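You operate a simulated robot arm through the tools that you are given. There is no shell and no other tool. Be economical: measure what you need, move in short steps, check, and stop when the job is done.

You run a simulated robot arm. Do the job below in one go: nothing can be reset, and whatever is moved stays where it is left.

TASK
Set the pointer to about 30 and run water down the sloping pipe.
Fine: slacken the grey table knob, slide the pointer, tighten the knob, then run the table tap till water leaves the pipe; tap off again. Where these are worked on the way, their far stop is far enough and under half their travel is too little: grey table knob.

The check looks at the end state, three seconds after you hand in, the way a careful person would. Anything else that was tipped, shoved, dropped, spilled or broken makes it a failure.

THE ROBOT
A 7-joint arm with a two-finger gripper on a trunk, on a base that drives. Base frame: it is fixed to the floor where the robot stands at the start and does not move with it; the origin is under the middle of the robot, x ahead of it, y to its left, z up; the surface under the hand at the start is at about z = 760. Units: mm, rad, N and s.
With the tool pointing down near the work surface it reaches from about 260 to 740 mm from the robot's upright axis, wherever it stands. Its first joint turns from -2.897 to 2.897 rad. Places, roughly: clear cup [800, -400, 800]; grey table knob [500, 0, 800]; puddle [-2400, -1700, 0]; table tap knob [700, 200, 1000]; wooden wedge [800, 0, 800]. Payload 1.71 kg.
The tool frame sits at the grasp point between the pads (the TCP): z along the fingers, y along the line on which they close. The tips reach 20 mm beyond it. Largest opening 96 mm; the body of the gripper starts 113 mm behind the TCP.
Orientation is told as [roll, pitch, yaw] about the base's x, y, z axes, in that order, counted from this pose: with the fingers straight down and closing along the base's y, the tool's x points along the base's -x, its y along +y and its z along -z.

THE INTERFACE
- The arm moves only by the tool arm_command. Its argument "plan" is a list of rows, each a list of 2 entries, a list of its own where there are three numbers: the shift along the base's x, y, z in units of 50 mm (1.0 is 50 mm), then the turn, a rotation vector about the base's x, y, z in units of 6 degrees (1.0 is 6 degrees). In form: [[[x, y, z], [rx, ry, rz]], ...]. A call has 1 to 20 rows; each row shifts and turns the commanded pose from where the row before left it. "jaw" is the opening, from 0 (shut) to 1 (fully open), set as the call begins (left out, the last holds). A call with a number of a shift or a turn outside -1 to 1 is refused whole. A row lasts 0.2 s, in which the tool goes at most 50 mm and 0.15 rad; a call with a longer step from one row to the next is refused whole, and so is a gripper value outside its range. A pose out of reach is approached as far as the arm can. The call stops where the force on the tool passes 40 N (or 10 N more than at its start, if that is more) or the arm is blocked; 0.2 s more then pass. Each finger travels about 153 mm/s and halts on what it meets, pressing with about 33 N; the grip force reading is that of the motor and also rises with nothing between the fingers. The clock runs only during rows and for 0.2 s after the last one: add rows that do not move to give the fingers time. The reply holds the time, the measured pose of the TCP, the force on the tool along the base axes, the opening and the grip force, in the units named above and with some noise, with the torque about the TCP (base axes, N m) and any sound that the robot's microphone picked up, and new pictures: "pictures" is both (left out), scene, wrist or none.
- Cameras (640 x 400 px; columns grow to the right, rows downward): "scene" is now at [40.1, 126.8, 1717.8]; the picture's right is [-0.37, -0.93, 0.01], its down [-0.73, 0.28, -0.62] and it looks along [0.58, -0.23, -0.78] (base axes); focal length 285 px, centre (320, 200). "wrist" rides on the gripper at [66, 14, -145] in the tool frame; the picture's right is [-0.21, 0.98, 0.00], its down [-0.88, -0.19, -0.45] and it looks along [-0.44, -0.09, 0.90] (tool axes); focal length 275 px, centre (320, 200). There is no depth. A picture from a camera that has moved, and an enlarged one, comes with that camera's place and axes in the base frame and with its lens.
- lift_body(by): slides the trunk up (or, below 0, down) by that many mm; the arm and the scene camera ride with it, the base frame stays. It gives what a move gives, with no picture.
- drive_base(legs): drives the robot by 1 to 6 legs, each [ahead, turn to the left] in mm and rad, along the robot's own axes; the way and the turn of a leg run together, so that a leg with both is an arc; at most 1500 mm and 3.142 rad a leg. The arm and the cameras ride along, it lands a little off, and it stops where it bumps. It gives what a move gives, and a new picture of the scene camera.
- pan_tilt(pan, tilt): turns the head with the scene camera to pan (to the left, within 2.705 rad either way) and tilt (down, from -0.506 to 1.204), counted from straight ahead of the robot. It gives what a move gives, and a new picture of the scene camera.
- inspect(camera, box): a new picture of the part [left, top, right, bottom] of that camera's present view, enlarged. The clock stands still meanwhile.
- close_job(): hands the job in; it is judged then, once.

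Work in short steps. Places have to be worked out from the pictures, the camera data and where the tool is seen: move nearer, look again, correct. Check each grasp and each placing, and mend what went wrong. You have 120 turns and 260 pictures in all, those below and enlarged ones among them. Open the gripper and draw the arm clear of the work before you hand the job in, unless the task says otherwise; then end with one line.

The tools are called after "Call:" by a JSON object that holds its "method" and its "body". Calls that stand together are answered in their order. arm_command: Moves the arm, as the interface text tells. Its arguments: {"type":"object","properties":{"plan":{"type":"array","items":{"type":"array"}},"jaw":{"type":"number"},"pictures":{"type":"string","enum":["both","scene","wrist","none"]}},"required":["plan"]} The other tools are called the same way: lift_body (by) slides the trunk up or down; drive_base (legs) drives the base; pan_tilt (pan, tilt) turns the head that bears the scene camera; inspect (camera, box) takes an enlarged picture of a part of a camera's view; close_job () hands the job in.

At the start:

```text
time: 0.0
tcp_pos: [424.5, 14.6, 1299.5]
tool_rot: [0.0, 0.003, 0.001]
ft_force: [-0.3, 0.9, 0.0]
moment: [0.0, 0.02, 0.0]
grip_width: 95.8
gripper_force: 0.0
trunk travel left (down, up): [-325.0, 61.0]
robot x, y, heading: [-0.2, -0.7, -0.002]
head pan, tilt: [-0.375, 0.887]
```

scene: 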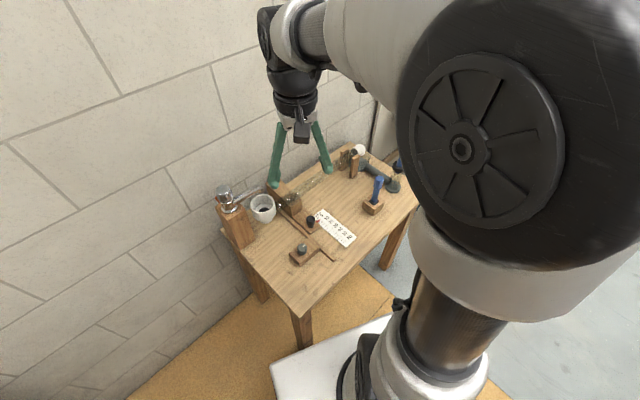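
wrist: 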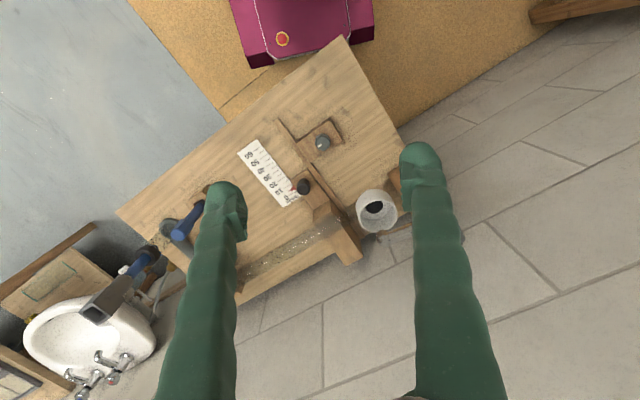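

I take enlarged views of the table from both cameras to identify the parts.

Call:
{"method": "inspect", "body": {"camera": "scene", "box": [210, 130, 420, 290]}}

Call:
{"method": "inspect", "body": {"camera": "wrist", "box": [220, 110, 420, 235]}}

```text
2.50 times, centred on (315, 210) of scene
camera zoom: at [40.1, 126.8, 1717.8], right [-0.37, -0.93, 0.01], down [-0.73, 0.28, -0.62], along [0.58, -0.23, -0.78], focal length 712 px, centre (332, 175)
```

zoom: 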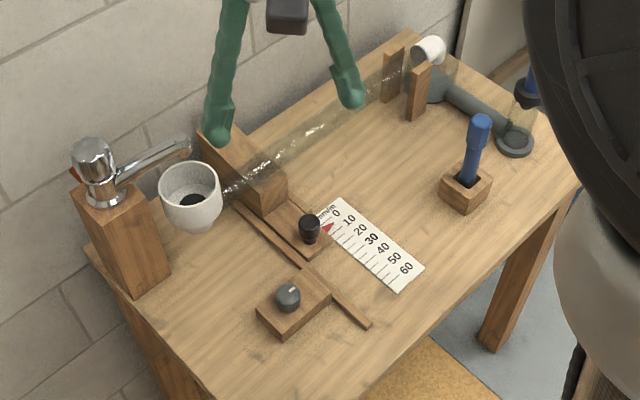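

```text
3.20 times, centred on (320, 172) of wrist
camera zoom: at [358.7, 28.3, 1444.3], right [0.21, 0.98, 0.0], down [0.88, -0.19, 0.44], along [0.43, -0.09, -0.9], focal length 881 px, centre (320, 288)
```

zoom: 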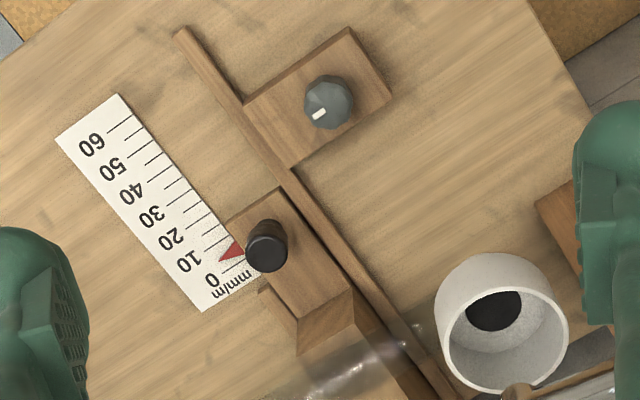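

The knob is near (513, 3), the black wedge grip near (612, -67), and the rail runs about 21° from x. I move down to above the grey knob and look closer.

Call:
{"method": "arm_command", "body": {"plan": [[[0.3, 0, -1], [0, 0, 0]], [[0.3, 0, -0.95], [0, 0, 0]], [[0.3, 0, -0.95], [0, 0, 0]], [[0.3, -0.1, -0.95], [0, 0, 0]], [[0.3, -0.1, -0.95], [0, 0, 0]], [[0.2, 0, -0.95], [0, 0, 0]], [[0, 0, 0], [0, 0, 0]]]}}

Call:
{"method": "pan_tilt", "body": {"pan": -0.1, "tilt": 0.8}}

```text
refused: row 1 steps farther than a row can; nothing moved
```

```text
time: 0.8
tcp_pos: [401.9, 14.0, 1306.3]
tool_rot: [-0.002, -0.018, -0.002]
ft_force: [-1.3, 0.1, 0.0]
moment: [0.0, -0.07, -0.01]
grip_width: 96.2
gripper_force: 0.1
trunk travel left (down, up): [-325.0, 61.0]
robot x, y, heading: [0.0, -1.5, 0.0]
head pan, tilt: [-0.099, 0.799]
camera scene: at [46.4, 146.3, 1724.6], right [-0.1, -0.99, 0.0], down [-0.72, 0.07, -0.69], along [0.68, -0.07, -0.73], focal length 285 px, centre (320, 200)
```

scene: 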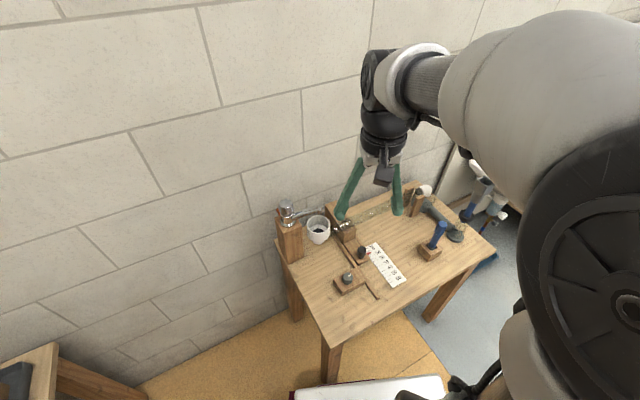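

Each row must be under 50 mm overall, so I use shorter steps to the same target.

Call:
{"method": "arm_command", "body": {"plan": [[[0.3, 0, -0.9], [0, 0, 0]], [[0.3, 0, -0.9], [0, 0, 0]], [[0.3, 0, -0.9], [0, 0, 0]], [[0.3, -0.1, -0.9], [0, 0, 0]], [[0.3, -0.1, -0.9], [0, 0, 0]], [[0.2, 0, -0.9], [0, 0, 0]], [[0, 0, 0], [0, 0, 0]]]}}

```text
time: 2.4
tcp_pos: [486.6, 6.5, 1034.6]
tool_rot: [0.001, -0.016, -0.001]
ft_force: [0.3, -0.4, -0.6]
moment: [0.01, -0.03, 0.01]
grip_width: 95.8
gripper_force: 0.0
trunk travel left (down, up): [-325.0, 61.0]
robot x, y, heading: [1.4, 1.2, 0.005]
head pan, tilt: [-0.099, 0.799]
camera scene: at [48.8, 146.5, 1724.6], right [-0.1, -0.99, 0.0], down [-0.72, 0.07, -0.69], along [0.68, -0.07, -0.73], focal length 285 px, centre (320, 200)
camera wrist: at [419.9, 20.1, 1177.5], right [0.21, 0.98, 0.0], down [0.87, -0.18, 0.46], along [0.45, -0.09, -0.89], focal length 275 px, centre (320, 200)
```

scene: 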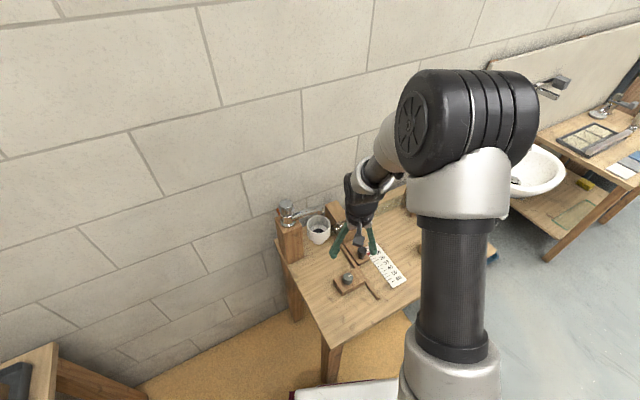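
wrist: 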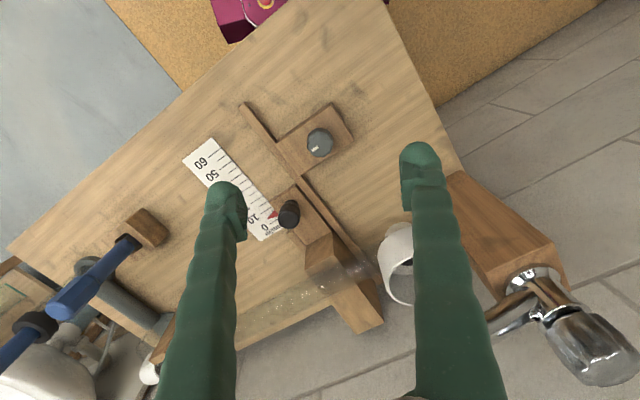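

I enlarge the wrist view around the knob and the scale.

Call:
{"method": "inspect", "body": {"camera": "wrist", "box": [180, 90, 380, 245]}}

Call:
{"method": "inspect", "body": {"camera": "scene", "box": [260, 180, 420, 310]}}

```text
2.58 times, centred on (280, 168) of wrist
camera zoom: at [419.9, 20.1, 1177.5], right [0.21, 0.98, 0.0], down [0.87, -0.18, 0.46], along [0.45, -0.09, -0.89], focal length 710 px, centre (423, 284)
```

zoom: 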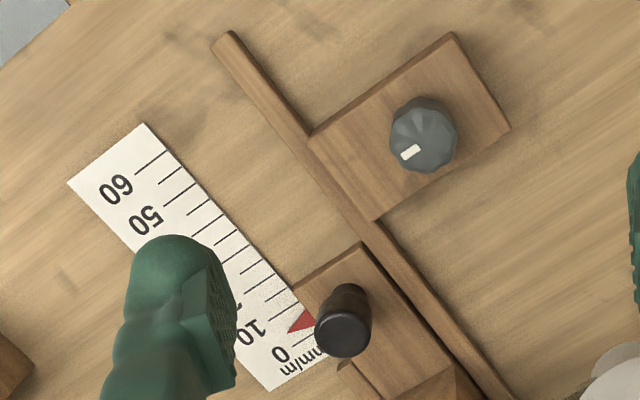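

```text
3.08 times, centred on (340, 245) of scene
camera zoom: at [48.8, 146.5, 1724.6], right [-0.1, -0.99, 0.0], down [-0.72, 0.07, -0.69], along [0.68, -0.07, -0.73], focal length 876 px, centre (258, 62)
```

zoom: 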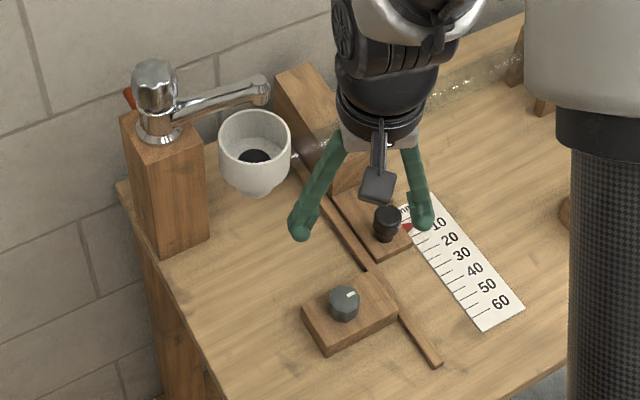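

I go lower over the knob, to about (519, 0, 900), to measure it again.

Call:
{"method": "arm_command", "body": {"plan": [[[0.3, -0.1, -0.9], [0, 0, 0]], [[0.3, 0, -0.9], [0, 0, 0]], [[0, 0, -0.9], [0, 0, 0]], [[0, 0, 0], [0, 0, 0]]], "pictures": "wrist"}}

```text
time: 3.4
tcp_pos: [517.1, -0.1, 898.4]
tool_rot: [-0.001, -0.014, -0.002]
ft_force: [-0.6, -0.4, 0.7]
moment: [0.02, -0.01, -0.01]
grip_width: 95.9
gripper_force: 0.1
trunk travel left (down, up): [-325.0, 61.0]
robot x, y, heading: [1.7, 0.9, 0.001]
head pan, tilt: [-0.099, 0.799]
camera wrist: at [449.6, 13.2, 1042.2], right [0.21, 0.98, 0.0], down [0.87, -0.19, 0.46], along [0.45, -0.09, -0.89], focal length 275 px, centre (320, 200)
```

wrist: 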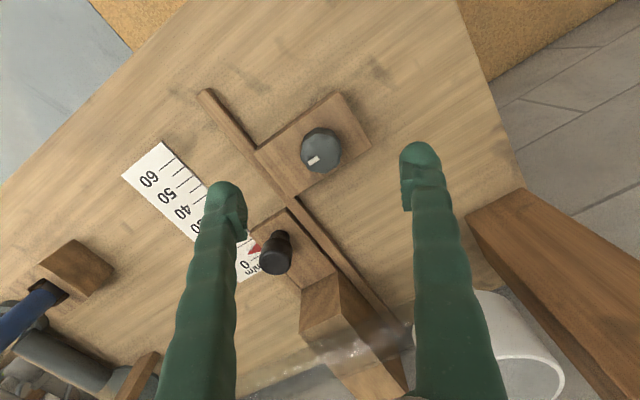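

The knob is at about (522, -1) with its top near z = 805. I lower to z ≈ 812 and look.

Call:
{"method": "arm_command", "body": {"plan": [[[0.1, 0, -0.8], [0, 0, 0]], [[0, 0, -0.9], [0, 0, 0]], [[0, 0, 0], [0, 0, 0]]]}}

Call:
{"method": "inspect", "body": {"camera": "scene", "box": [300, 210, 420, 310]}}

```text
time: 4.2
tcp_pos: [525.2, -1.1, 814.3]
tool_rot: [0.001, -0.014, 0.0]
ft_force: [0.0, 0.2, 0.5]
moment: [0.03, 0.04, -0.01]
grip_width: 96.1
gripper_force: 0.1
trunk travel left (down, up): [-325.0, 61.0]
robot x, y, heading: [-0.2, 1.2, -0.003]
head pan, tilt: [-0.099, 0.799]
camera scene: at [49.2, 146.7, 1724.6], right [-0.1, -1.0, 0.0], down [-0.72, 0.07, -0.69], along [0.68, -0.07, -0.73], focal length 285 px, centre (320, 200)
camera wrist: at [456.4, 13.3, 957.9], right [0.21, 0.98, 0.0], down [0.87, -0.19, 0.46], along [0.45, -0.09, -0.89], focal length 275 px, centre (320, 200)
```

scene: 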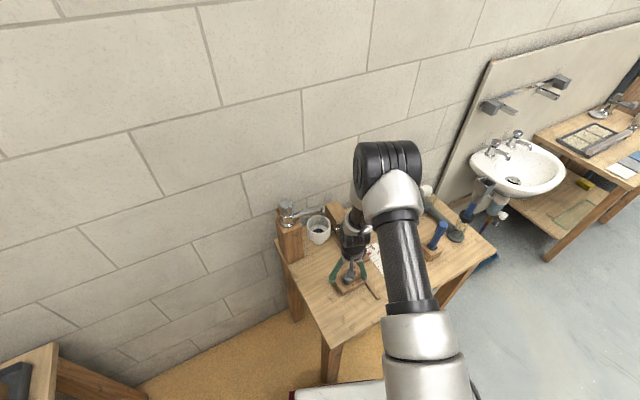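
wrist: 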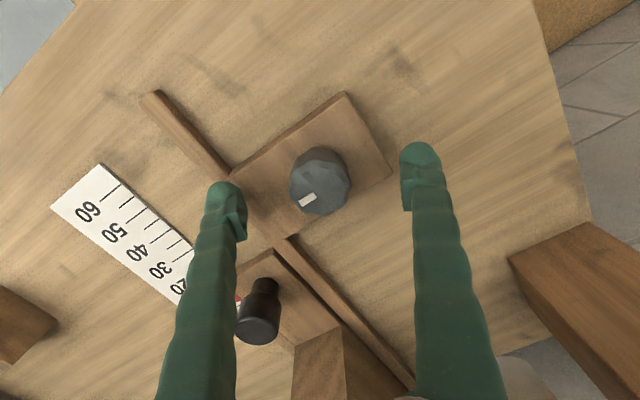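

```text
4.00 times, centred on (360, 260) of scene
camera zoom: at [49.2, 146.7, 1724.6], right [-0.1, -1.0, 0.0], down [-0.72, 0.07, -0.69], along [0.68, -0.07, -0.73], focal length 1139 px, centre (160, -40)
```

zoom: 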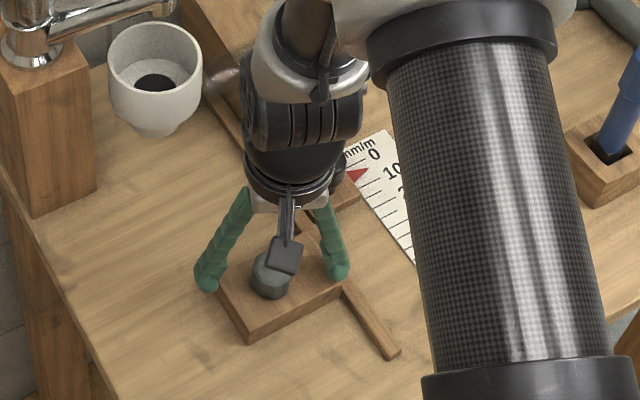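

The gripper is centred over the knob. I lower about 12 mm more and close on it.

Call:
{"method": "arm_command", "body": {"plan": [[[0, 0, -0.14], [0, 0, 0]], [[0, 0, -0.1], [0, 0, 0]], [[0, 0, 0], [0, 0, 0]]], "pictures": "none"}}

Call:
{"method": "arm_command", "body": {"plan": [[[0, 0, 0], [0, 0, 0]], [[0, 0, 0], [0, 0, 0]], [[0, 0, 0], [0, 0, 0]]], "jaw": 0.2, "pictures": "wrist"}}

```text
time: 5.0
tcp_pos: [523.9, -1.6, 803.4]
tool_rot: [0.001, -0.017, -0.002]
ft_force: [-1.7, -0.8, 14.4]
moment: [-0.77, 0.1, -0.19]
grip_width: 96.2
gripper_force: 0.0
trunk travel left (down, up): [-325.0, 61.0]
robot x, y, heading: [4.5, 1.5, 0.001]
head pan, tilt: [-0.099, 0.799]
```

```text
time: 5.4
tcp_pos: [511.1, -0.2, 813.6]
tool_rot: [-0.003, -0.031, 0.0]
ft_force: [-3.7, 5.8, 1.4]
moment: [-0.02, 0.33, -0.02]
grip_width: 34.6
gripper_force: 11.7
trunk travel left (down, up): [-325.0, 61.0]
robot x, y, heading: [-1.3, 3.9, 0.003]
head pan, tilt: [-0.099, 0.799]
stopped in row 1: the force on the tool passed its limit at 66 N (the readings are from after the stop); the commanded pose is now the measured one
camera wrist: at [442.0, 14.1, 956.2], right [0.21, 0.98, 0.0], down [0.86, -0.18, 0.47], along [0.46, -0.09, -0.88], focal length 275 px, centre (320, 200)
```

wrist: 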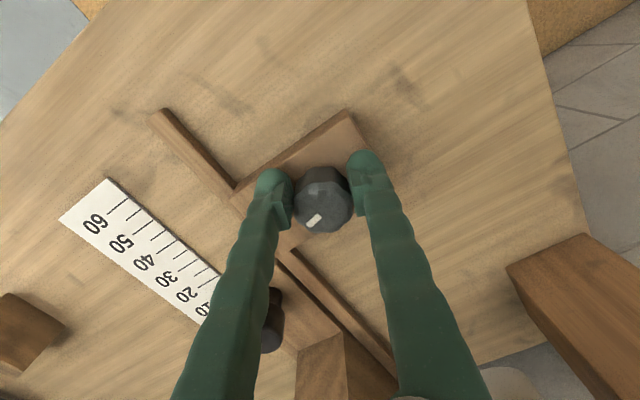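

The tips touched the block before closing, which tripped the limit and shifted the arm back. I open, rise a little, and recentre at (523, -1, 810).

Call:
{"method": "arm_command", "body": {"plan": [[[0, 0, 0], [0, 0, 0]], [[0, 0, 0], [0, 0, 0]]], "jaw": 0.7, "pictures": "wrist"}}

```text
time: 6.0
tcp_pos: [513.8, -3.6, 813.1]
tool_rot: [-0.001, -0.034, -0.001]
ft_force: [0.3, -0.4, 0.0]
moment: [0.01, 0.0, 0.02]
grip_width: 67.5
gripper_force: 0.0
trunk travel left (down, up): [-325.0, 61.0]
robot x, y, heading: [-1.4, -3.4, 0.001]
head pan, tilt: [-0.099, 0.799]
camera wrist: at [443.9, 11.9, 956.0], right [0.21, 0.98, 0.01], down [0.86, -0.19, 0.47], along [0.46, -0.09, -0.88], focal length 275 px, centre (320, 200)
```

wrist: 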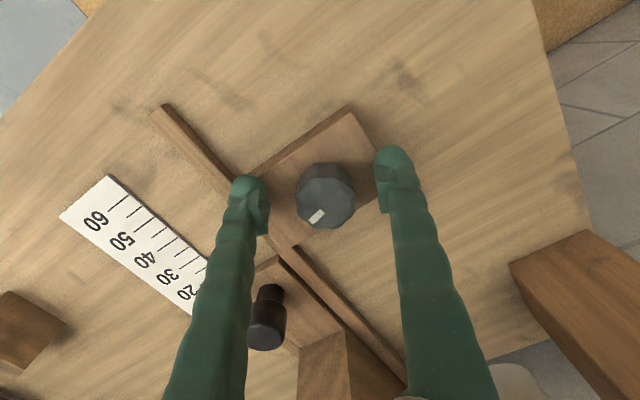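

Knob top computed at (524, -1). I shift +10 x, +2 y, -4 z, level the pitch, then close.

Call:
{"method": "arm_command", "body": {"plan": [[[0.1, 0.04, 0], [0, 0.33, 0]], [[0.1, 0, -0.08], [0, 0, 0]], [[0, 0, 0], [0, 0, 0]]], "pictures": "none"}}

Call:
{"method": "arm_command", "body": {"plan": [[[0, 0, 0], [0, 0, 0]], [[0, 0, 0], [0, 0, 0]], [[0, 0, 0], [0, 0, 0]]], "jaw": 0.25, "pictures": "wrist"}}

```text
time: 6.8
tcp_pos: [523.2, 1.2, 810.2]
tool_rot: [-0.002, 0.001, -0.003]
ft_force: [0.2, -0.2, 0.1]
moment: [-0.02, -0.05, -0.02]
grip_width: 66.9
gripper_force: 0.0
trunk travel left (down, up): [-325.0, 61.0]
robot x, y, heading: [2.0, -0.7, -0.0]
head pan, tilt: [-0.099, 0.799]
```

```text
time: 7.6
tcp_pos: [523.7, -0.4, 810.3]
tool_rot: [0.0, 0.002, -0.002]
ft_force: [-0.1, -3.1, -0.7]
moment: [-0.05, -0.01, -0.01]
grip_width: 34.6
gripper_force: 35.1
trunk travel left (down, up): [-325.0, 61.0]
robot x, y, heading: [-2.2, 0.3, -0.001]
head pan, tilt: [-0.099, 0.799]
camera wrist: at [458.0, 14.1, 954.8], right [0.21, 0.98, 0.0], down [0.88, -0.19, 0.44], along [0.43, -0.09, -0.9], focal length 275 px, centre (320, 200)
```

wrist: 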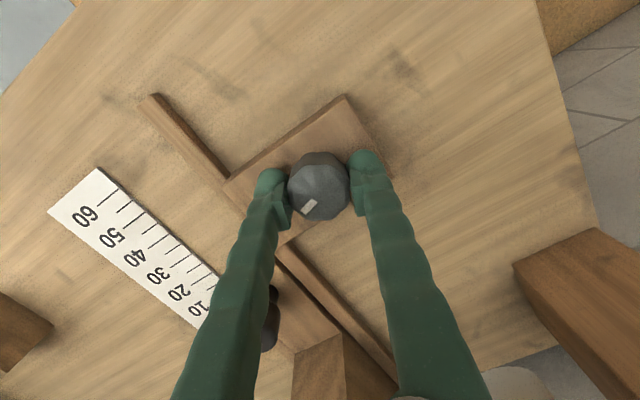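

The knob is gripped (34.6 mm, 35 N). I turn it counter-clockwise by about 24° as a first test.

Call:
{"method": "arm_command", "body": {"plan": [[[0, 0, 0], [0, 0, 0.8]], [[0, 0, 0], [0, 0, 0.8]], [[0, 0, 0], [0, 0, 0.8]], [[0, 0, 0], [0, 0, 0.8]], [[0, 0, 0], [0, 0, 0.8]]], "pictures": "wrist"}}

```text
time: 8.8
tcp_pos: [522.9, 0.3, 809.5]
tool_rot: [-0.003, -0.001, 0.418]
ft_force: [-2.5, -0.5, 11.6]
moment: [-0.1, 0.4, -0.03]
grip_width: 34.8
gripper_force: 34.5
trunk travel left (down, up): [-325.0, 61.0]
robot x, y, heading: [-1.5, 0.6, 0.008]
head pan, tilt: [-0.099, 0.799]
camera wrist: at [457.5, -13.0, 954.7], right [-0.21, 0.98, 0.0], down [0.88, 0.19, 0.44], along [0.43, 0.09, -0.9], focal length 275 px, centre (320, 200)
```

wrist: 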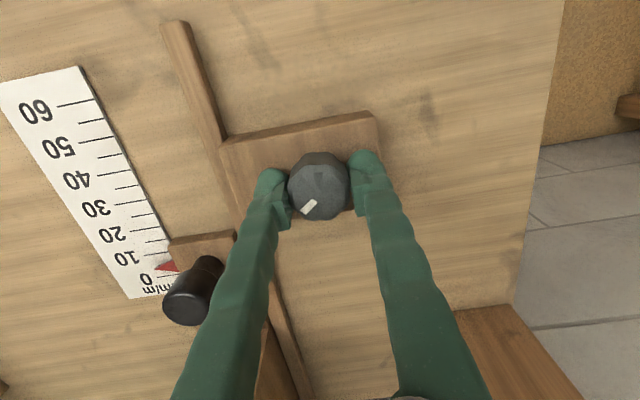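

The mark moved with the fingers and there is little torque, though a small upward push. I keep turning counter-clockwise.

Call:
{"method": "arm_command", "body": {"plan": [[[0, 0, 0.02], [0, 0, 1]], [[0, 0, 0], [0, 0, 1]], [[0, 0, 0.02], [0, 0, 1]], [[0, 0, 0], [0, 0, 1]], [[0, 0, 0], [0, 0, 1]], [[0, 0, 0], [0, 0, 1]]], "pictures": "wrist"}}

```text
time: 10.2
tcp_pos: [521.3, 2.8, 810.8]
tool_rot: [0.005, 0.002, 1.049]
ft_force: [-15.6, 15.7, -26.9]
moment: [0.18, 0.05, -0.05]
grip_width: 34.8
gripper_force: 35.0
trunk travel left (down, up): [-325.0, 61.0]
robot x, y, heading: [2.5, 1.6, 0.004]
head pan, tilt: [-0.099, 0.799]
camera wrist: at [478.1, -47.8, 955.3], right [-0.74, 0.67, 0.0], down [0.6, 0.67, 0.44], along [0.29, 0.33, -0.9], focal length 275 px, centre (320, 200)
```

wrist: 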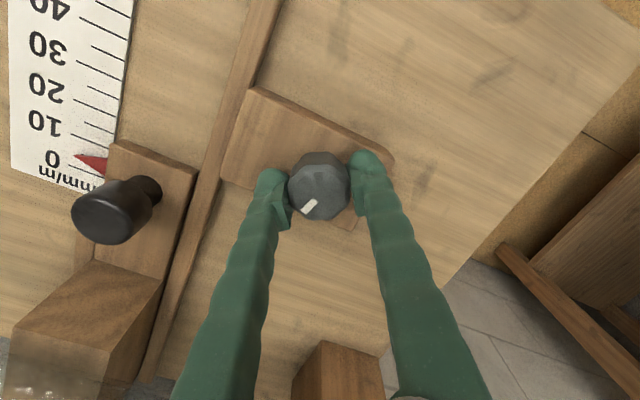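

Side and pull forces have built up, so I relieve them by shifting with the force (-x, +y, down), then continue turning.

Call:
{"method": "arm_command", "body": {"plan": [[[-0.03, 0.03, -0.04], [0, 0, 0]], [[0, 0, 0], [0, 0, 0]]], "pictures": "none"}}

Call:
{"method": "arm_command", "body": {"plan": [[[0, 0, 0], [0, 0, 1]], [[0, 0, 0], [0, 0, 1]], [[0, 0, 0], [0, 0, 1]]], "pictures": "none"}}

```text
time: 10.8
tcp_pos: [522.2, 1.5, 810.2]
tool_rot: [-0.001, 0.002, 1.045]
ft_force: [-17.9, 10.9, -0.8]
moment: [-0.23, 0.56, -0.07]
grip_width: 34.8
gripper_force: 34.7
trunk travel left (down, up): [-325.0, 61.0]
robot x, y, heading: [-1.1, -3.2, 0.002]
head pan, tilt: [-0.099, 0.799]
```

```text
time: 11.6
tcp_pos: [521.2, 2.9, 811.2]
tool_rot: [-0.001, 0.001, 1.359]
ft_force: [-22.3, 10.7, 5.8]
moment: [0.02, 0.33, -0.43]
grip_width: 34.9
gripper_force: 34.6
trunk travel left (down, up): [-325.0, 61.0]
robot x, y, heading: [-2.1, 1.6, 0.005]
head pan, tilt: [-0.099, 0.799]
```

Torque is now rising (-0.43 N m), so a stop may be near. I relieve the side force and turn a bit further, watching torque.

Call:
{"method": "arm_command", "body": {"plan": [[[-0.06, 0.03, 0], [0, 0, 0.5]], [[0, 0, 0], [0, 0, 0.7]]], "pictures": "wrist"}}

```text
time: 12.2
tcp_pos: [521.6, 2.6, 810.1]
tool_rot: [-0.004, 0.001, 1.483]
ft_force: [-8.7, 3.2, 5.2]
moment: [0.21, 0.06, -0.47]
grip_width: 34.8
gripper_force: 34.9
trunk travel left (down, up): [-325.0, 61.0]
robot x, y, heading: [-1.6, 2.1, 0.0]
head pan, tilt: [-0.099, 0.799]
camera wrist: at [500.8, -62.2, 955.0], right [-0.96, 0.29, 0.0], down [0.26, 0.86, 0.45], along [0.13, 0.43, -0.9], focal length 275 px, centre (320, 200)
```

wrist: 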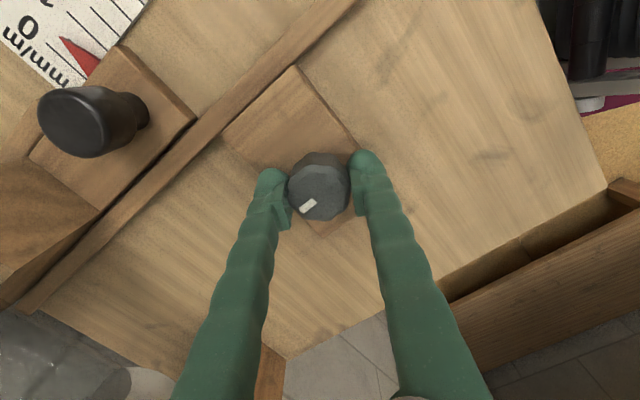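

The mark is still in step with the fingers and torque is constant, so the knob is still moving. I continue.

Call:
{"method": "arm_command", "body": {"plan": [[[-0.02, 0.01, 0], [0, 0, 0.8]], [[0, 0, 0], [0, 0, 0.8]], [[0, 0, 0], [0, 0, 0.8]]], "pictures": "wrist"}}

```text
time: 13.0
tcp_pos: [521.8, 3.0, 810.5]
tool_rot: [-0.001, -0.003, 1.737]
ft_force: [3.8, -1.0, 1.6]
moment: [0.13, -0.05, -0.28]
grip_width: 34.7
gripper_force: 35.3
trunk travel left (down, up): [-325.0, 61.0]
robot x, y, heading: [-4.8, -2.5, -0.003]
head pan, tilt: [-0.099, 0.799]
camera wrist: at [517.0, -64.2, 954.7], right [-1.0, 0.04, 0.0], down [0.04, 0.89, 0.45], along [0.02, 0.45, -0.9], focal length 275 px, centre (320, 200)
```

wrist: 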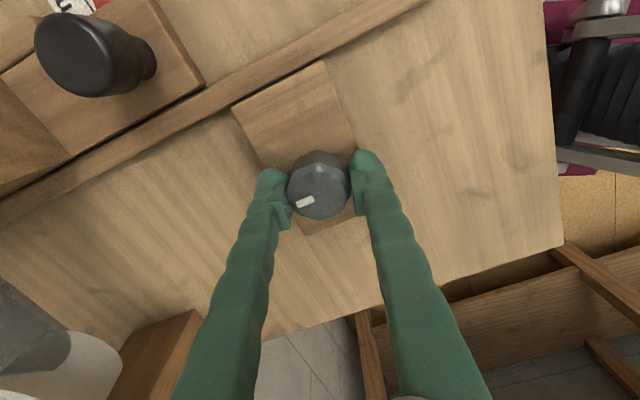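

The mark has now slipped slightly relative to the fingers: the knob hit its stop at about 1.5 rad. I release and rise, turning the gripper back.

Call:
{"method": "arm_command", "body": {"plan": [[[0, 0, 0], [0, 0, 0]], [[0, 0, 0], [0, 0, 0]], [[0, 0, 0.5], [0, 0, 0]], [[0, 0, 0.8], [0, 0, 0]], [[0, 0, 0.8], [0, 0, 0]], [[0, 0, 0], [0, 0, -1]], [[0, 0, 0], [0, 0, -1]], [[0, 0, 0], [0, 0, -1]], [[0, 0, 0], [0, 0, -1]], [[0, 0, 0], [0, 0, -1]], [[0, 0, 0], [0, 0, -1]], [[0, 0, 0], [0, 0, -1]], [[0, 0, 0], [0, 0, -1]], [[0, 0, 0], [0, 0, -1]], [[0, 0, 0], [0, 0, -1]], [[0, 0, 0], [0, 0, -1]], [[0, 0, 0], [0, 0, -1]], [[0, 0, 0], [0, 0, -0.8]]], "jaw": 0.65, "pictures": "wrist"}}

```text
time: 16.8
tcp_pos: [519.3, 4.0, 915.6]
tool_rot: [-0.001, 0.003, 0.395]
ft_force: [-0.4, 0.0, -0.9]
moment: [-0.01, 0.03, 0.02]
grip_width: 62.6
gripper_force: 0.1
trunk travel left (down, up): [-325.0, 61.0]
robot x, y, heading: [-0.1, 0.9, 0.003]
head pan, tilt: [-0.099, 0.799]
camera wrist: at [452.8, -8.5, 1060.2], right [-0.19, 0.98, 0.0], down [0.88, 0.17, 0.44], along [0.44, 0.08, -0.9], focal length 275 px, centre (320, 200)
```

wrist: 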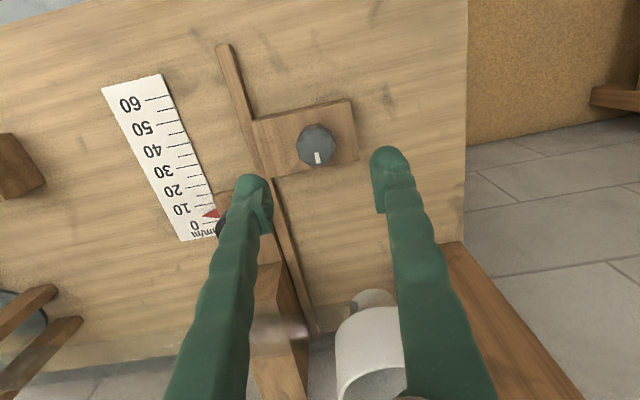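

The gripper is now aligned with the rail, and the knob has turned about 80°. The black grip should be near (621, -69, top 822); I move toward it at height and look.

Call:
{"method": "arm_command", "body": {"plan": [[[0.4, -0.8, 0], [0, 0, 0]], [[0.4, -0.8, 0], [0, 0, 0]], [[0.4, 0, 0], [0, 0, 0]], [[0, 0, 0], [0, 0, 0]]]}}

Call:
{"method": "inspect", "body": {"camera": "scene", "box": [260, 170, 440, 290]}}

```text
time: 17.8
tcp_pos: [575.9, -74.6, 913.4]
tool_rot: [-0.003, 0.002, 0.395]
ft_force: [1.1, -0.3, -0.6]
moment: [0.0, -0.02, 0.0]
grip_width: 62.5
gripper_force: 0.1
trunk travel left (down, up): [-325.0, 61.0]
robot x, y, heading: [-0.6, -0.6, 0.001]
head pan, tilt: [-0.099, 0.799]
camera scene: at [49.2, 146.5, 1724.5], right [-0.1, -0.99, 0.0], down [-0.72, 0.07, -0.69], along [0.68, -0.07, -0.73], focal length 285 px, centre (320, 200)
camera wrist: at [510.0, -87.3, 1058.0], right [-0.19, 0.98, 0.0], down [0.88, 0.17, 0.44], along [0.44, 0.08, -0.9], focal length 275 px, centre (320, 200)
```

scene: 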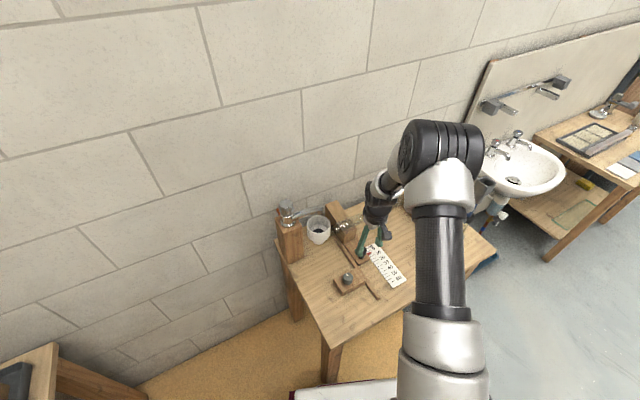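
wrist: 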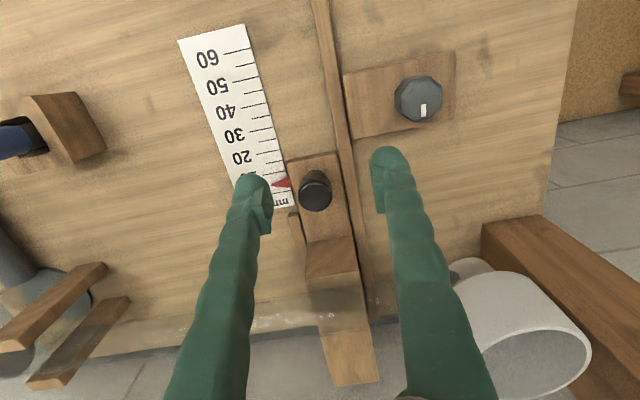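

```text
3.33 times, centred on (350, 230) of scene
camera zoom: at [49.2, 146.5, 1724.5], right [-0.1, -0.99, 0.0], down [-0.72, 0.07, -0.69], along [0.68, -0.07, -0.73], focal length 949 px, centre (220, 100)
```

zoom: 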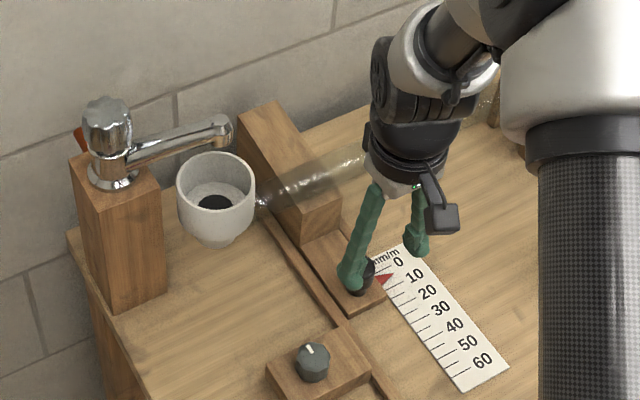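

The black grip computes to about (617, -72, 822). I move over it and lower to z ≈ 812.

Call:
{"method": "arm_command", "body": {"plan": [[[0.8, 0.04, 0], [0, 0, 0]], [[0, 0, -0.7], [0, 0, 0]], [[0, 0, -0.7], [0, 0, 0]], [[0, 0, -0.6], [0, 0, 0]], [[0, 0, 0], [0, 0, 0]]], "pictures": "wrist"}}

```text
time: 19.0
tcp_pos: [612.6, -72.8, 811.8]
tool_rot: [-0.003, 0.001, 0.395]
ft_force: [-0.7, -0.8, -0.4]
moment: [-0.03, 0.03, 0.0]
grip_width: 62.5
gripper_force: 0.1
trunk travel left (down, up): [-325.0, 61.0]
robot x, y, heading: [0.4, 2.3, 0.0]
head pan, tilt: [-0.099, 0.799]
camera wrist: at [548.0, -85.7, 956.8], right [-0.19, 0.98, 0.0], down [0.88, 0.17, 0.44], along [0.44, 0.08, -0.9], focal length 275 px, centre (320, 200)
```

wrist: 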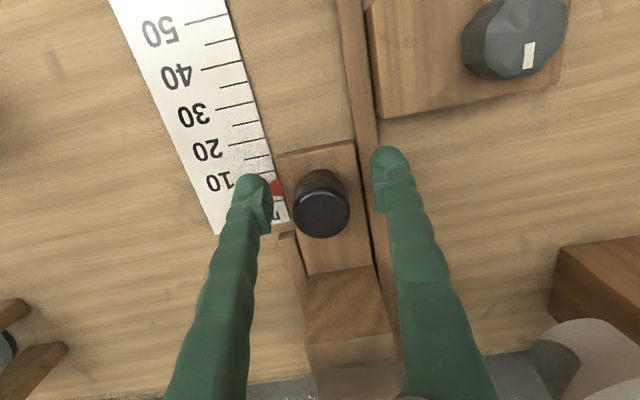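

The grip is about 8 mm further ahead. I shift +7 x and close.

Call:
{"method": "arm_command", "body": {"plan": [[[0.14, 0.03, -0.04], [0, 0, 0]], [[0, 0, 0], [0, 0, 0]]], "pictures": "none"}}

Call:
{"method": "arm_command", "body": {"plan": [[[0, 0, 0], [0, 0, 0]], [[0, 0, 0], [0, 0, 0]], [[0, 0, 0], [0, 0, 0]]], "jaw": 0.15, "pictures": "wrist"}}

```text
time: 19.6
tcp_pos: [622.2, -72.6, 810.7]
tool_rot: [-0.001, 0.002, 0.396]
ft_force: [0.8, -0.3, -0.1]
moment: [0.01, -0.03, -0.01]
grip_width: 62.2
gripper_force: 0.1
trunk travel left (down, up): [-325.0, 61.0]
robot x, y, heading: [-2.9, -0.6, 0.003]
head pan, tilt: [-0.099, 0.799]
```

```text
time: 20.4
tcp_pos: [621.2, -73.2, 810.0]
tool_rot: [-0.002, 0.001, 0.395]
ft_force: [1.0, -0.9, -0.2]
moment: [0.03, -0.15, -0.04]
grip_width: 32.4
gripper_force: 34.3
trunk travel left (down, up): [-325.0, 61.0]
robot x, y, heading: [1.4, -2.0, -0.004]
head pan, tilt: [-0.099, 0.799]
camera wrist: at [555.9, -84.0, 955.4], right [-0.19, 0.98, 0.0], down [0.88, 0.17, 0.44], along [0.44, 0.08, -0.9], focal length 275 px, centre (320, 200)
```

wrist: 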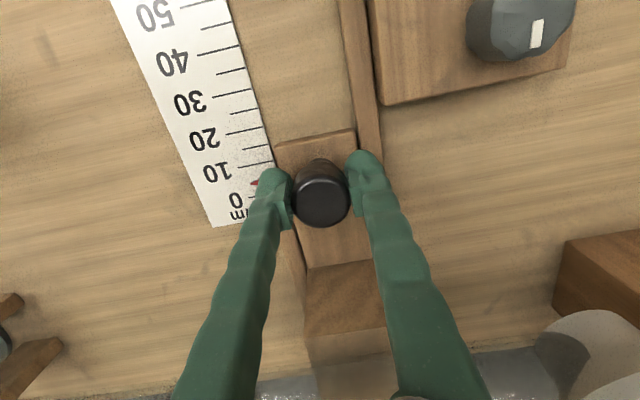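

The grip is held. The scale is about 25 mm per 10 units along (0.924, 0.381), so from ~5 to 30 is about 60 mm toward the robot; I pull 40 mm first.

Call:
{"method": "arm_command", "body": {"plan": [[[-0.18, -0.076, 0], [0, 0, 0]], [[-0.18, -0.076, 0], [0, 0, 0]], [[-0.18, -0.076, 0], [0, 0, 0]], [[-0.18, -0.076, 0], [0, 0, 0]], [[0, 0, 0], [0, 0, 0]]], "pictures": "wrist"}}

```text
time: 21.6
tcp_pos: [588.6, -85.3, 811.0]
tool_rot: [0.003, 0.01, 0.399]
ft_force: [-3.7, 11.1, -24.1]
moment: [0.19, -0.19, 0.02]
grip_width: 32.5
gripper_force: 35.1
trunk travel left (down, up): [-325.0, 61.0]
robot x, y, heading: [-0.2, 0.5, 0.002]
head pan, tilt: [-0.099, 0.799]
camera wrist: at [523.7, -98.3, 955.8], right [-0.19, 0.98, 0.0], down [0.88, 0.17, 0.44], along [0.43, 0.08, -0.9], focal length 275 px, centre (320, 200)
```

wrist: 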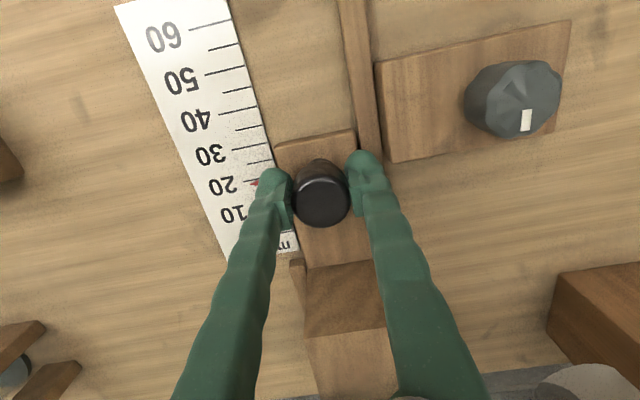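

The wedge slides freely and the pointer is near 19. I relieve the downward pull and go about 25 mm further.

Call:
{"method": "arm_command", "body": {"plan": [[[0, 0.02, -0.03], [0, 0, 0]], [[-0.16, -0.066, 0], [0, 0, 0]], [[-0.16, -0.066, 0], [0, 0, 0]], [[-0.14, -0.056, 0], [0, 0, 0]], [[0, 0, 0], [0, 0, 0]]], "pictures": "none"}}

Call:
{"method": "inspect", "body": {"camera": "wrist", "box": [160, 70, 360, 230]}}

```text
time: 22.8
tcp_pos: [566.2, -95.8, 811.3]
tool_rot: [-0.001, 0.003, 0.396]
ft_force: [-5.2, 18.6, -14.4]
moment: [0.21, -0.05, 0.07]
grip_width: 32.6
gripper_force: 34.9
trunk travel left (down, up): [-325.0, 61.0]
robot x, y, heading: [2.1, -3.3, -0.0]
head pan, tilt: [-0.099, 0.799]
```

```text
2.50 times, centred on (260, 150) of wrist
camera zoom: at [500.7, -107.3, 955.6], right [-0.19, 0.98, 0.0], down [0.88, 0.17, 0.44], along [0.43, 0.08, -0.9], focal length 688 px, centre (470, 325)
```

zoom: 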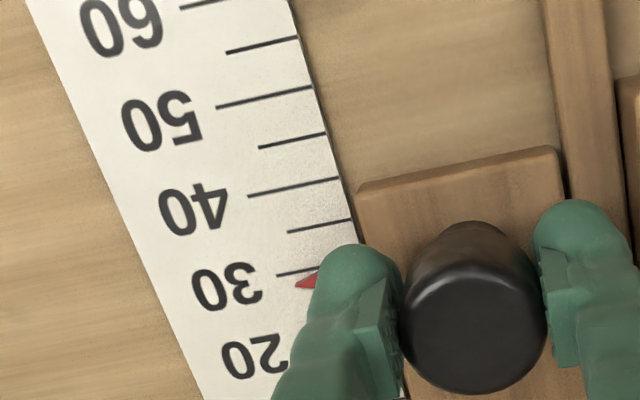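

The pointer reads about 28–29. I move about 2 mm more, easing the side force, then open.

Call:
{"method": "arm_command", "body": {"plan": [[[-0.04, 0.01, -0.02], [0, 0, 0]], [[0, 0, 0], [0, 0, 0]]], "pictures": "none"}}

Call:
{"method": "arm_command", "body": {"plan": [[[0, 0, 0], [0, 0, 0]], [[0, 0, 0], [0, 0, 0]], [[0, 0, 0.6], [0, 0, 0]], [[0, 0, 0.9], [0, 0, 0]], [[0, 0, 0.9], [0, 0, 0]], [[0, 0, 0], [0, 0, 0]]], "jaw": 0.65, "pictures": "none"}}

Call:
{"method": "inspect", "body": {"camera": "wrist", "box": [160, 80, 360, 205]}}

Call:
{"method": "inspect", "body": {"camera": "scene", "box": [300, 200, 440, 300]}}

```text
time: 23.4
tcp_pos: [565.4, -97.9, 809.6]
tool_rot: [-0.003, 0.0, 0.397]
ft_force: [-3.9, 16.6, 0.7]
moment: [0.05, 0.2, 0.03]
grip_width: 32.9
gripper_force: 35.1
trunk travel left (down, up): [-325.0, 61.0]
robot x, y, heading: [-3.1, -1.0, 0.0]
head pan, tilt: [-0.099, 0.799]
```

```text
time: 24.8
tcp_pos: [564.0, -94.7, 929.4]
tool_rot: [-0.001, 0.001, 0.397]
ft_force: [0.7, -0.2, -0.4]
moment: [-0.04, 0.05, 0.02]
grip_width: 62.6
gripper_force: 0.1
trunk travel left (down, up): [-325.0, 61.0]
robot x, y, heading: [1.0, -4.5, -0.003]
head pan, tilt: [-0.099, 0.799]
```

```text
3.20 times, centred on (260, 142) of wrist
camera zoom: at [499.1, -106.9, 1073.8], right [-0.19, 0.98, 0.0], down [0.88, 0.17, 0.44], along [0.44, 0.08, -0.9], focal length 881 px, centre (512, 384)
```

zoom: 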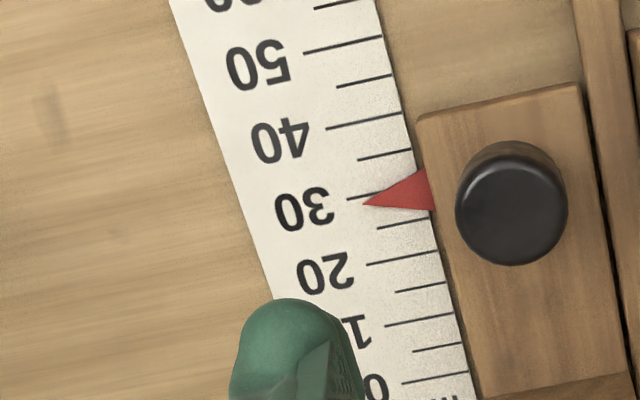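

```text
4.00 times, centred on (370, 250) of scene
camera zoom: at [50.8, 146.5, 1724.4], right [-0.1, -0.99, 0.0], down [-0.73, 0.07, -0.68], along [0.68, -0.07, -0.73], focal length 1139 px, centre (120, 0)
```

zoom: 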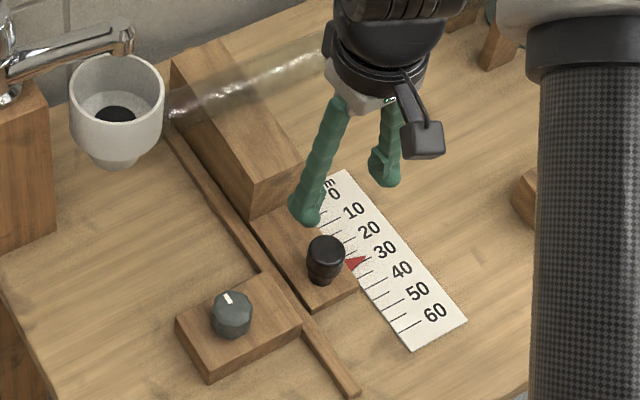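

The pointer reads 29–30 in both views, which is good. I now go back over the grey knob with the gripper pre-turned to about yaw 1.35, ready for clockwise tightening.

Call:
{"method": "arm_command", "body": {"plan": [[[-0.25, 0.6, 0], [0, 0, 1]], [[-0.25, 0.6, 0], [0, 0, 1]], [[-0.25, 0.6, 0], [0, 0, 1]], [[-0.06, 0.1, 0], [0, 0, 1]], [[0, 0, 0], [0, 0, 1]], [[0, 0, 0], [0, 0, 1]], [[0, 0, 0], [0, 0, 1]], [[0, 0, 0], [0, 0, 1]], [[0, 0, 0], [0, 0, 1]], [[0, 0, 0], [0, 0, 0]]], "pictures": "wrist"}}

```text
time: 27.0
tcp_pos: [524.2, -1.2, 931.0]
tool_rot: [-0.001, 0.002, 1.34]
ft_force: [-0.2, -0.4, -0.1]
moment: [-0.01, -0.01, 0.01]
grip_width: 62.6
gripper_force: 0.1
trunk travel left (down, up): [-325.0, 61.0]
robot x, y, heading: [-1.3, -0.5, 0.006]
head pan, tilt: [-0.099, 0.799]
camera wrist: at [495.2, -60.9, 1075.3], right [-0.91, 0.42, 0.0], down [0.38, 0.81, 0.44], along [0.19, 0.4, -0.9], focal length 275 px, centre (320, 200)
```

wrist: 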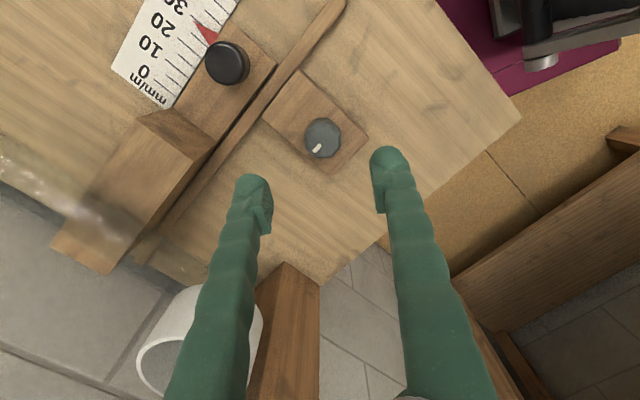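

The knob checks at (523, 1). I lower to z ≈ 811 and close on it.

Call:
{"method": "arm_command", "body": {"plan": [[[-0.02, 0.04, -0.8], [0, 0, 0]], [[0, 0, -0.8], [0, 0, 0]], [[0, 0, -0.8], [0, 0, 0]], [[0, 0, 0], [0, 0, 0]]], "pictures": "none"}}

Call:
{"method": "arm_command", "body": {"plan": [[[0, 0, 0], [0, 0, 0]], [[0, 0, 0], [0, 0, 0]], [[0, 0, 0], [0, 0, 0]]], "jaw": 0.2, "pictures": "wrist"}}

```text
time: 28.0
tcp_pos: [523.2, 0.5, 812.5]
tool_rot: [0.0, 0.0, 1.338]
ft_force: [-0.3, 0.2, -0.2]
moment: [0.01, -0.03, 0.0]
grip_width: 62.4
gripper_force: 0.0
trunk travel left (down, up): [-325.0, 61.0]
robot x, y, heading: [-1.0, 0.6, 0.0]
head pan, tilt: [-0.099, 0.799]
```

```text
time: 28.8
tcp_pos: [520.4, 1.2, 811.5]
tool_rot: [0.006, 0.002, 1.339]
ft_force: [-19.3, 7.3, -11.4]
moment: [0.2, 0.22, -0.02]
grip_width: 34.5
gripper_force: 35.0
trunk travel left (down, up): [-325.0, 61.0]
robot x, y, heading: [1.7, -0.5, -0.001]
head pan, tilt: [-0.099, 0.799]
camera wrist: at [493.1, -59.9, 956.7], right [-0.9, 0.43, 0.0], down [0.38, 0.81, 0.44], along [0.19, 0.4, -0.9], focal length 275 px, centre (320, 200)
```

wrist: 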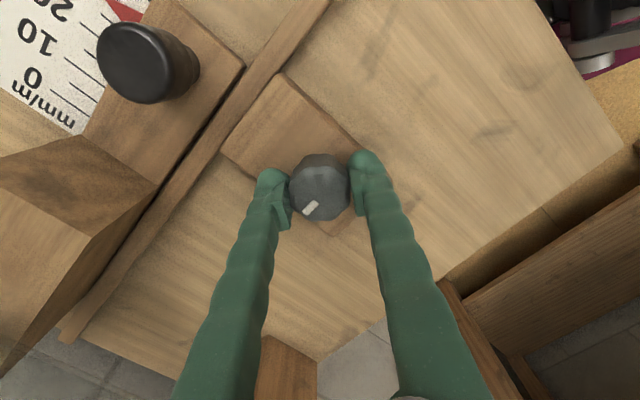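

Gripped; I relieve the side force (-2 mm x) and turn clockwise in parts.

Call:
{"method": "arm_command", "body": {"plan": [[[-0.04, 0.02, -0.01], [0, 0, 0]], [[0, 0, 0], [0, 0, -1]], [[0, 0, 0], [0, 0, -1]], [[0, 0, 0], [0, 0, -1]], [[0, 0, 0], [0, 0, -1]], [[0, 0, 0], [0, 0, -1]], [[0, 0, 0], [0, 0, -1]]], "pictures": "none"}}

```text
time: 30.4
tcp_pos: [520.6, 1.7, 811.3]
tool_rot: [-0.006, -0.002, 0.705]
ft_force: [-6.7, -9.5, 27.9]
moment: [-0.25, 0.26, 0.02]
grip_width: 34.8
gripper_force: 34.4
trunk travel left (down, up): [-325.0, 61.0]
robot x, y, heading: [0.1, 2.4, 0.0]
head pan, tilt: [-0.099, 0.799]
```

Some upward push has built up; I raise 1 mm, shift slightly, and continue clockwise.

Call:
{"method": "arm_command", "body": {"plan": [[[-0.01, -0.02, 0.03], [0, 0, 0]], [[0, 0, 0], [0, 0, -1]], [[0, 0, 0], [0, 0, -1]], [[0, 0, 0], [0, 0, -1]], [[0, 0, 0], [0, 0, -1]], [[0, 0, 0], [0, 0, -1]]], "pictures": "none"}}

```text
time: 31.8
tcp_pos: [520.2, -0.5, 811.5]
tool_rot: [-0.001, -0.001, 0.184]
ft_force: [17.2, -10.8, 10.5]
moment: [-0.15, -0.7, 0.03]
grip_width: 34.7
gripper_force: 34.4
trunk travel left (down, up): [-325.0, 61.0]
robot x, y, heading: [1.2, 1.7, -0.002]
head pan, tilt: [-0.099, 0.799]
```

I shift with the force and keep turning clockwise, watching for rising torque.

Call:
{"method": "arm_command", "body": {"plan": [[[0.05, -0.02, 0.01], [0, 0, 0]], [[0, 0, 0], [0, 0, -1]], [[0, 0, 0], [0, 0, -1]], [[0, 0, 0], [0, 0, -0.7]]], "pictures": "wrist"}}

```text
time: 32.8
tcp_pos: [520.7, 0.5, 811.0]
tool_rot: [-0.003, 0.003, -0.096]
ft_force: [9.8, -2.4, 10.3]
moment: [-0.01, 0.34, 0.02]
grip_width: 34.7
gripper_force: 34.8
trunk travel left (down, up): [-325.0, 61.0]
robot x, y, heading: [-3.3, -0.9, -0.001]
head pan, tilt: [-0.099, 0.799]
camera wrist: at [458.4, 20.0, 955.8], right [0.3, 0.95, 0.0], down [0.86, -0.27, 0.44], along [0.42, -0.13, -0.9], focal length 275 px, centre (320, 200)
```

wrist: 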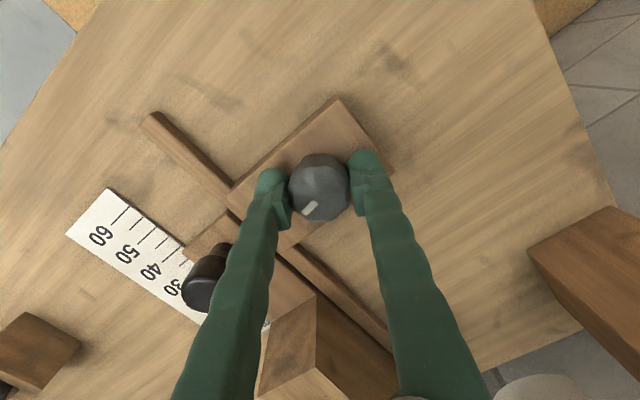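

It turns freely and is back near its original angle. I turn a little further to find the tight stop.

Call:
{"method": "arm_command", "body": {"plan": [[[0.02, 0, 0.01], [0, 0, -1]], [[0, 0, 0], [0, 0, -1]], [[0, 0, 0], [0, 0, -1]]], "pictures": "wrist"}}

```text
time: 33.6
tcp_pos: [522.1, -0.5, 811.4]
tool_rot: [-0.005, 0.004, -0.41]
ft_force: [-1.5, -8.0, -7.8]
moment: [-0.19, -0.12, 0.5]
grip_width: 34.7
gripper_force: 34.5
trunk travel left (down, up): [-325.0, 61.0]
robot x, y, heading: [0.2, 4.6, -0.002]
head pan, tilt: [-0.099, 0.799]
camera wrist: at [468.4, 38.6, 956.0], right [0.58, 0.81, -0.01], down [0.73, -0.52, 0.44], along [0.36, -0.26, -0.9], focal length 275 px, centre (320, 200)
```

wrist: 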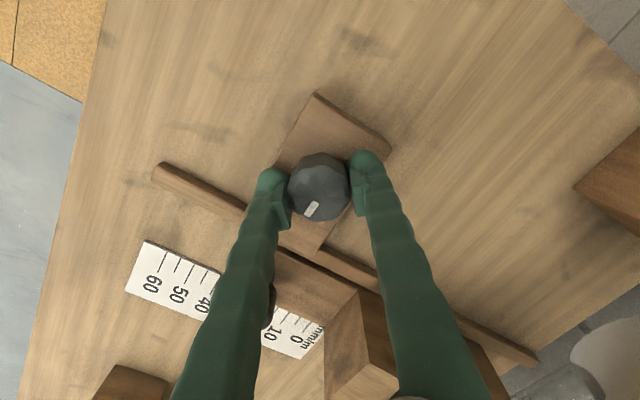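

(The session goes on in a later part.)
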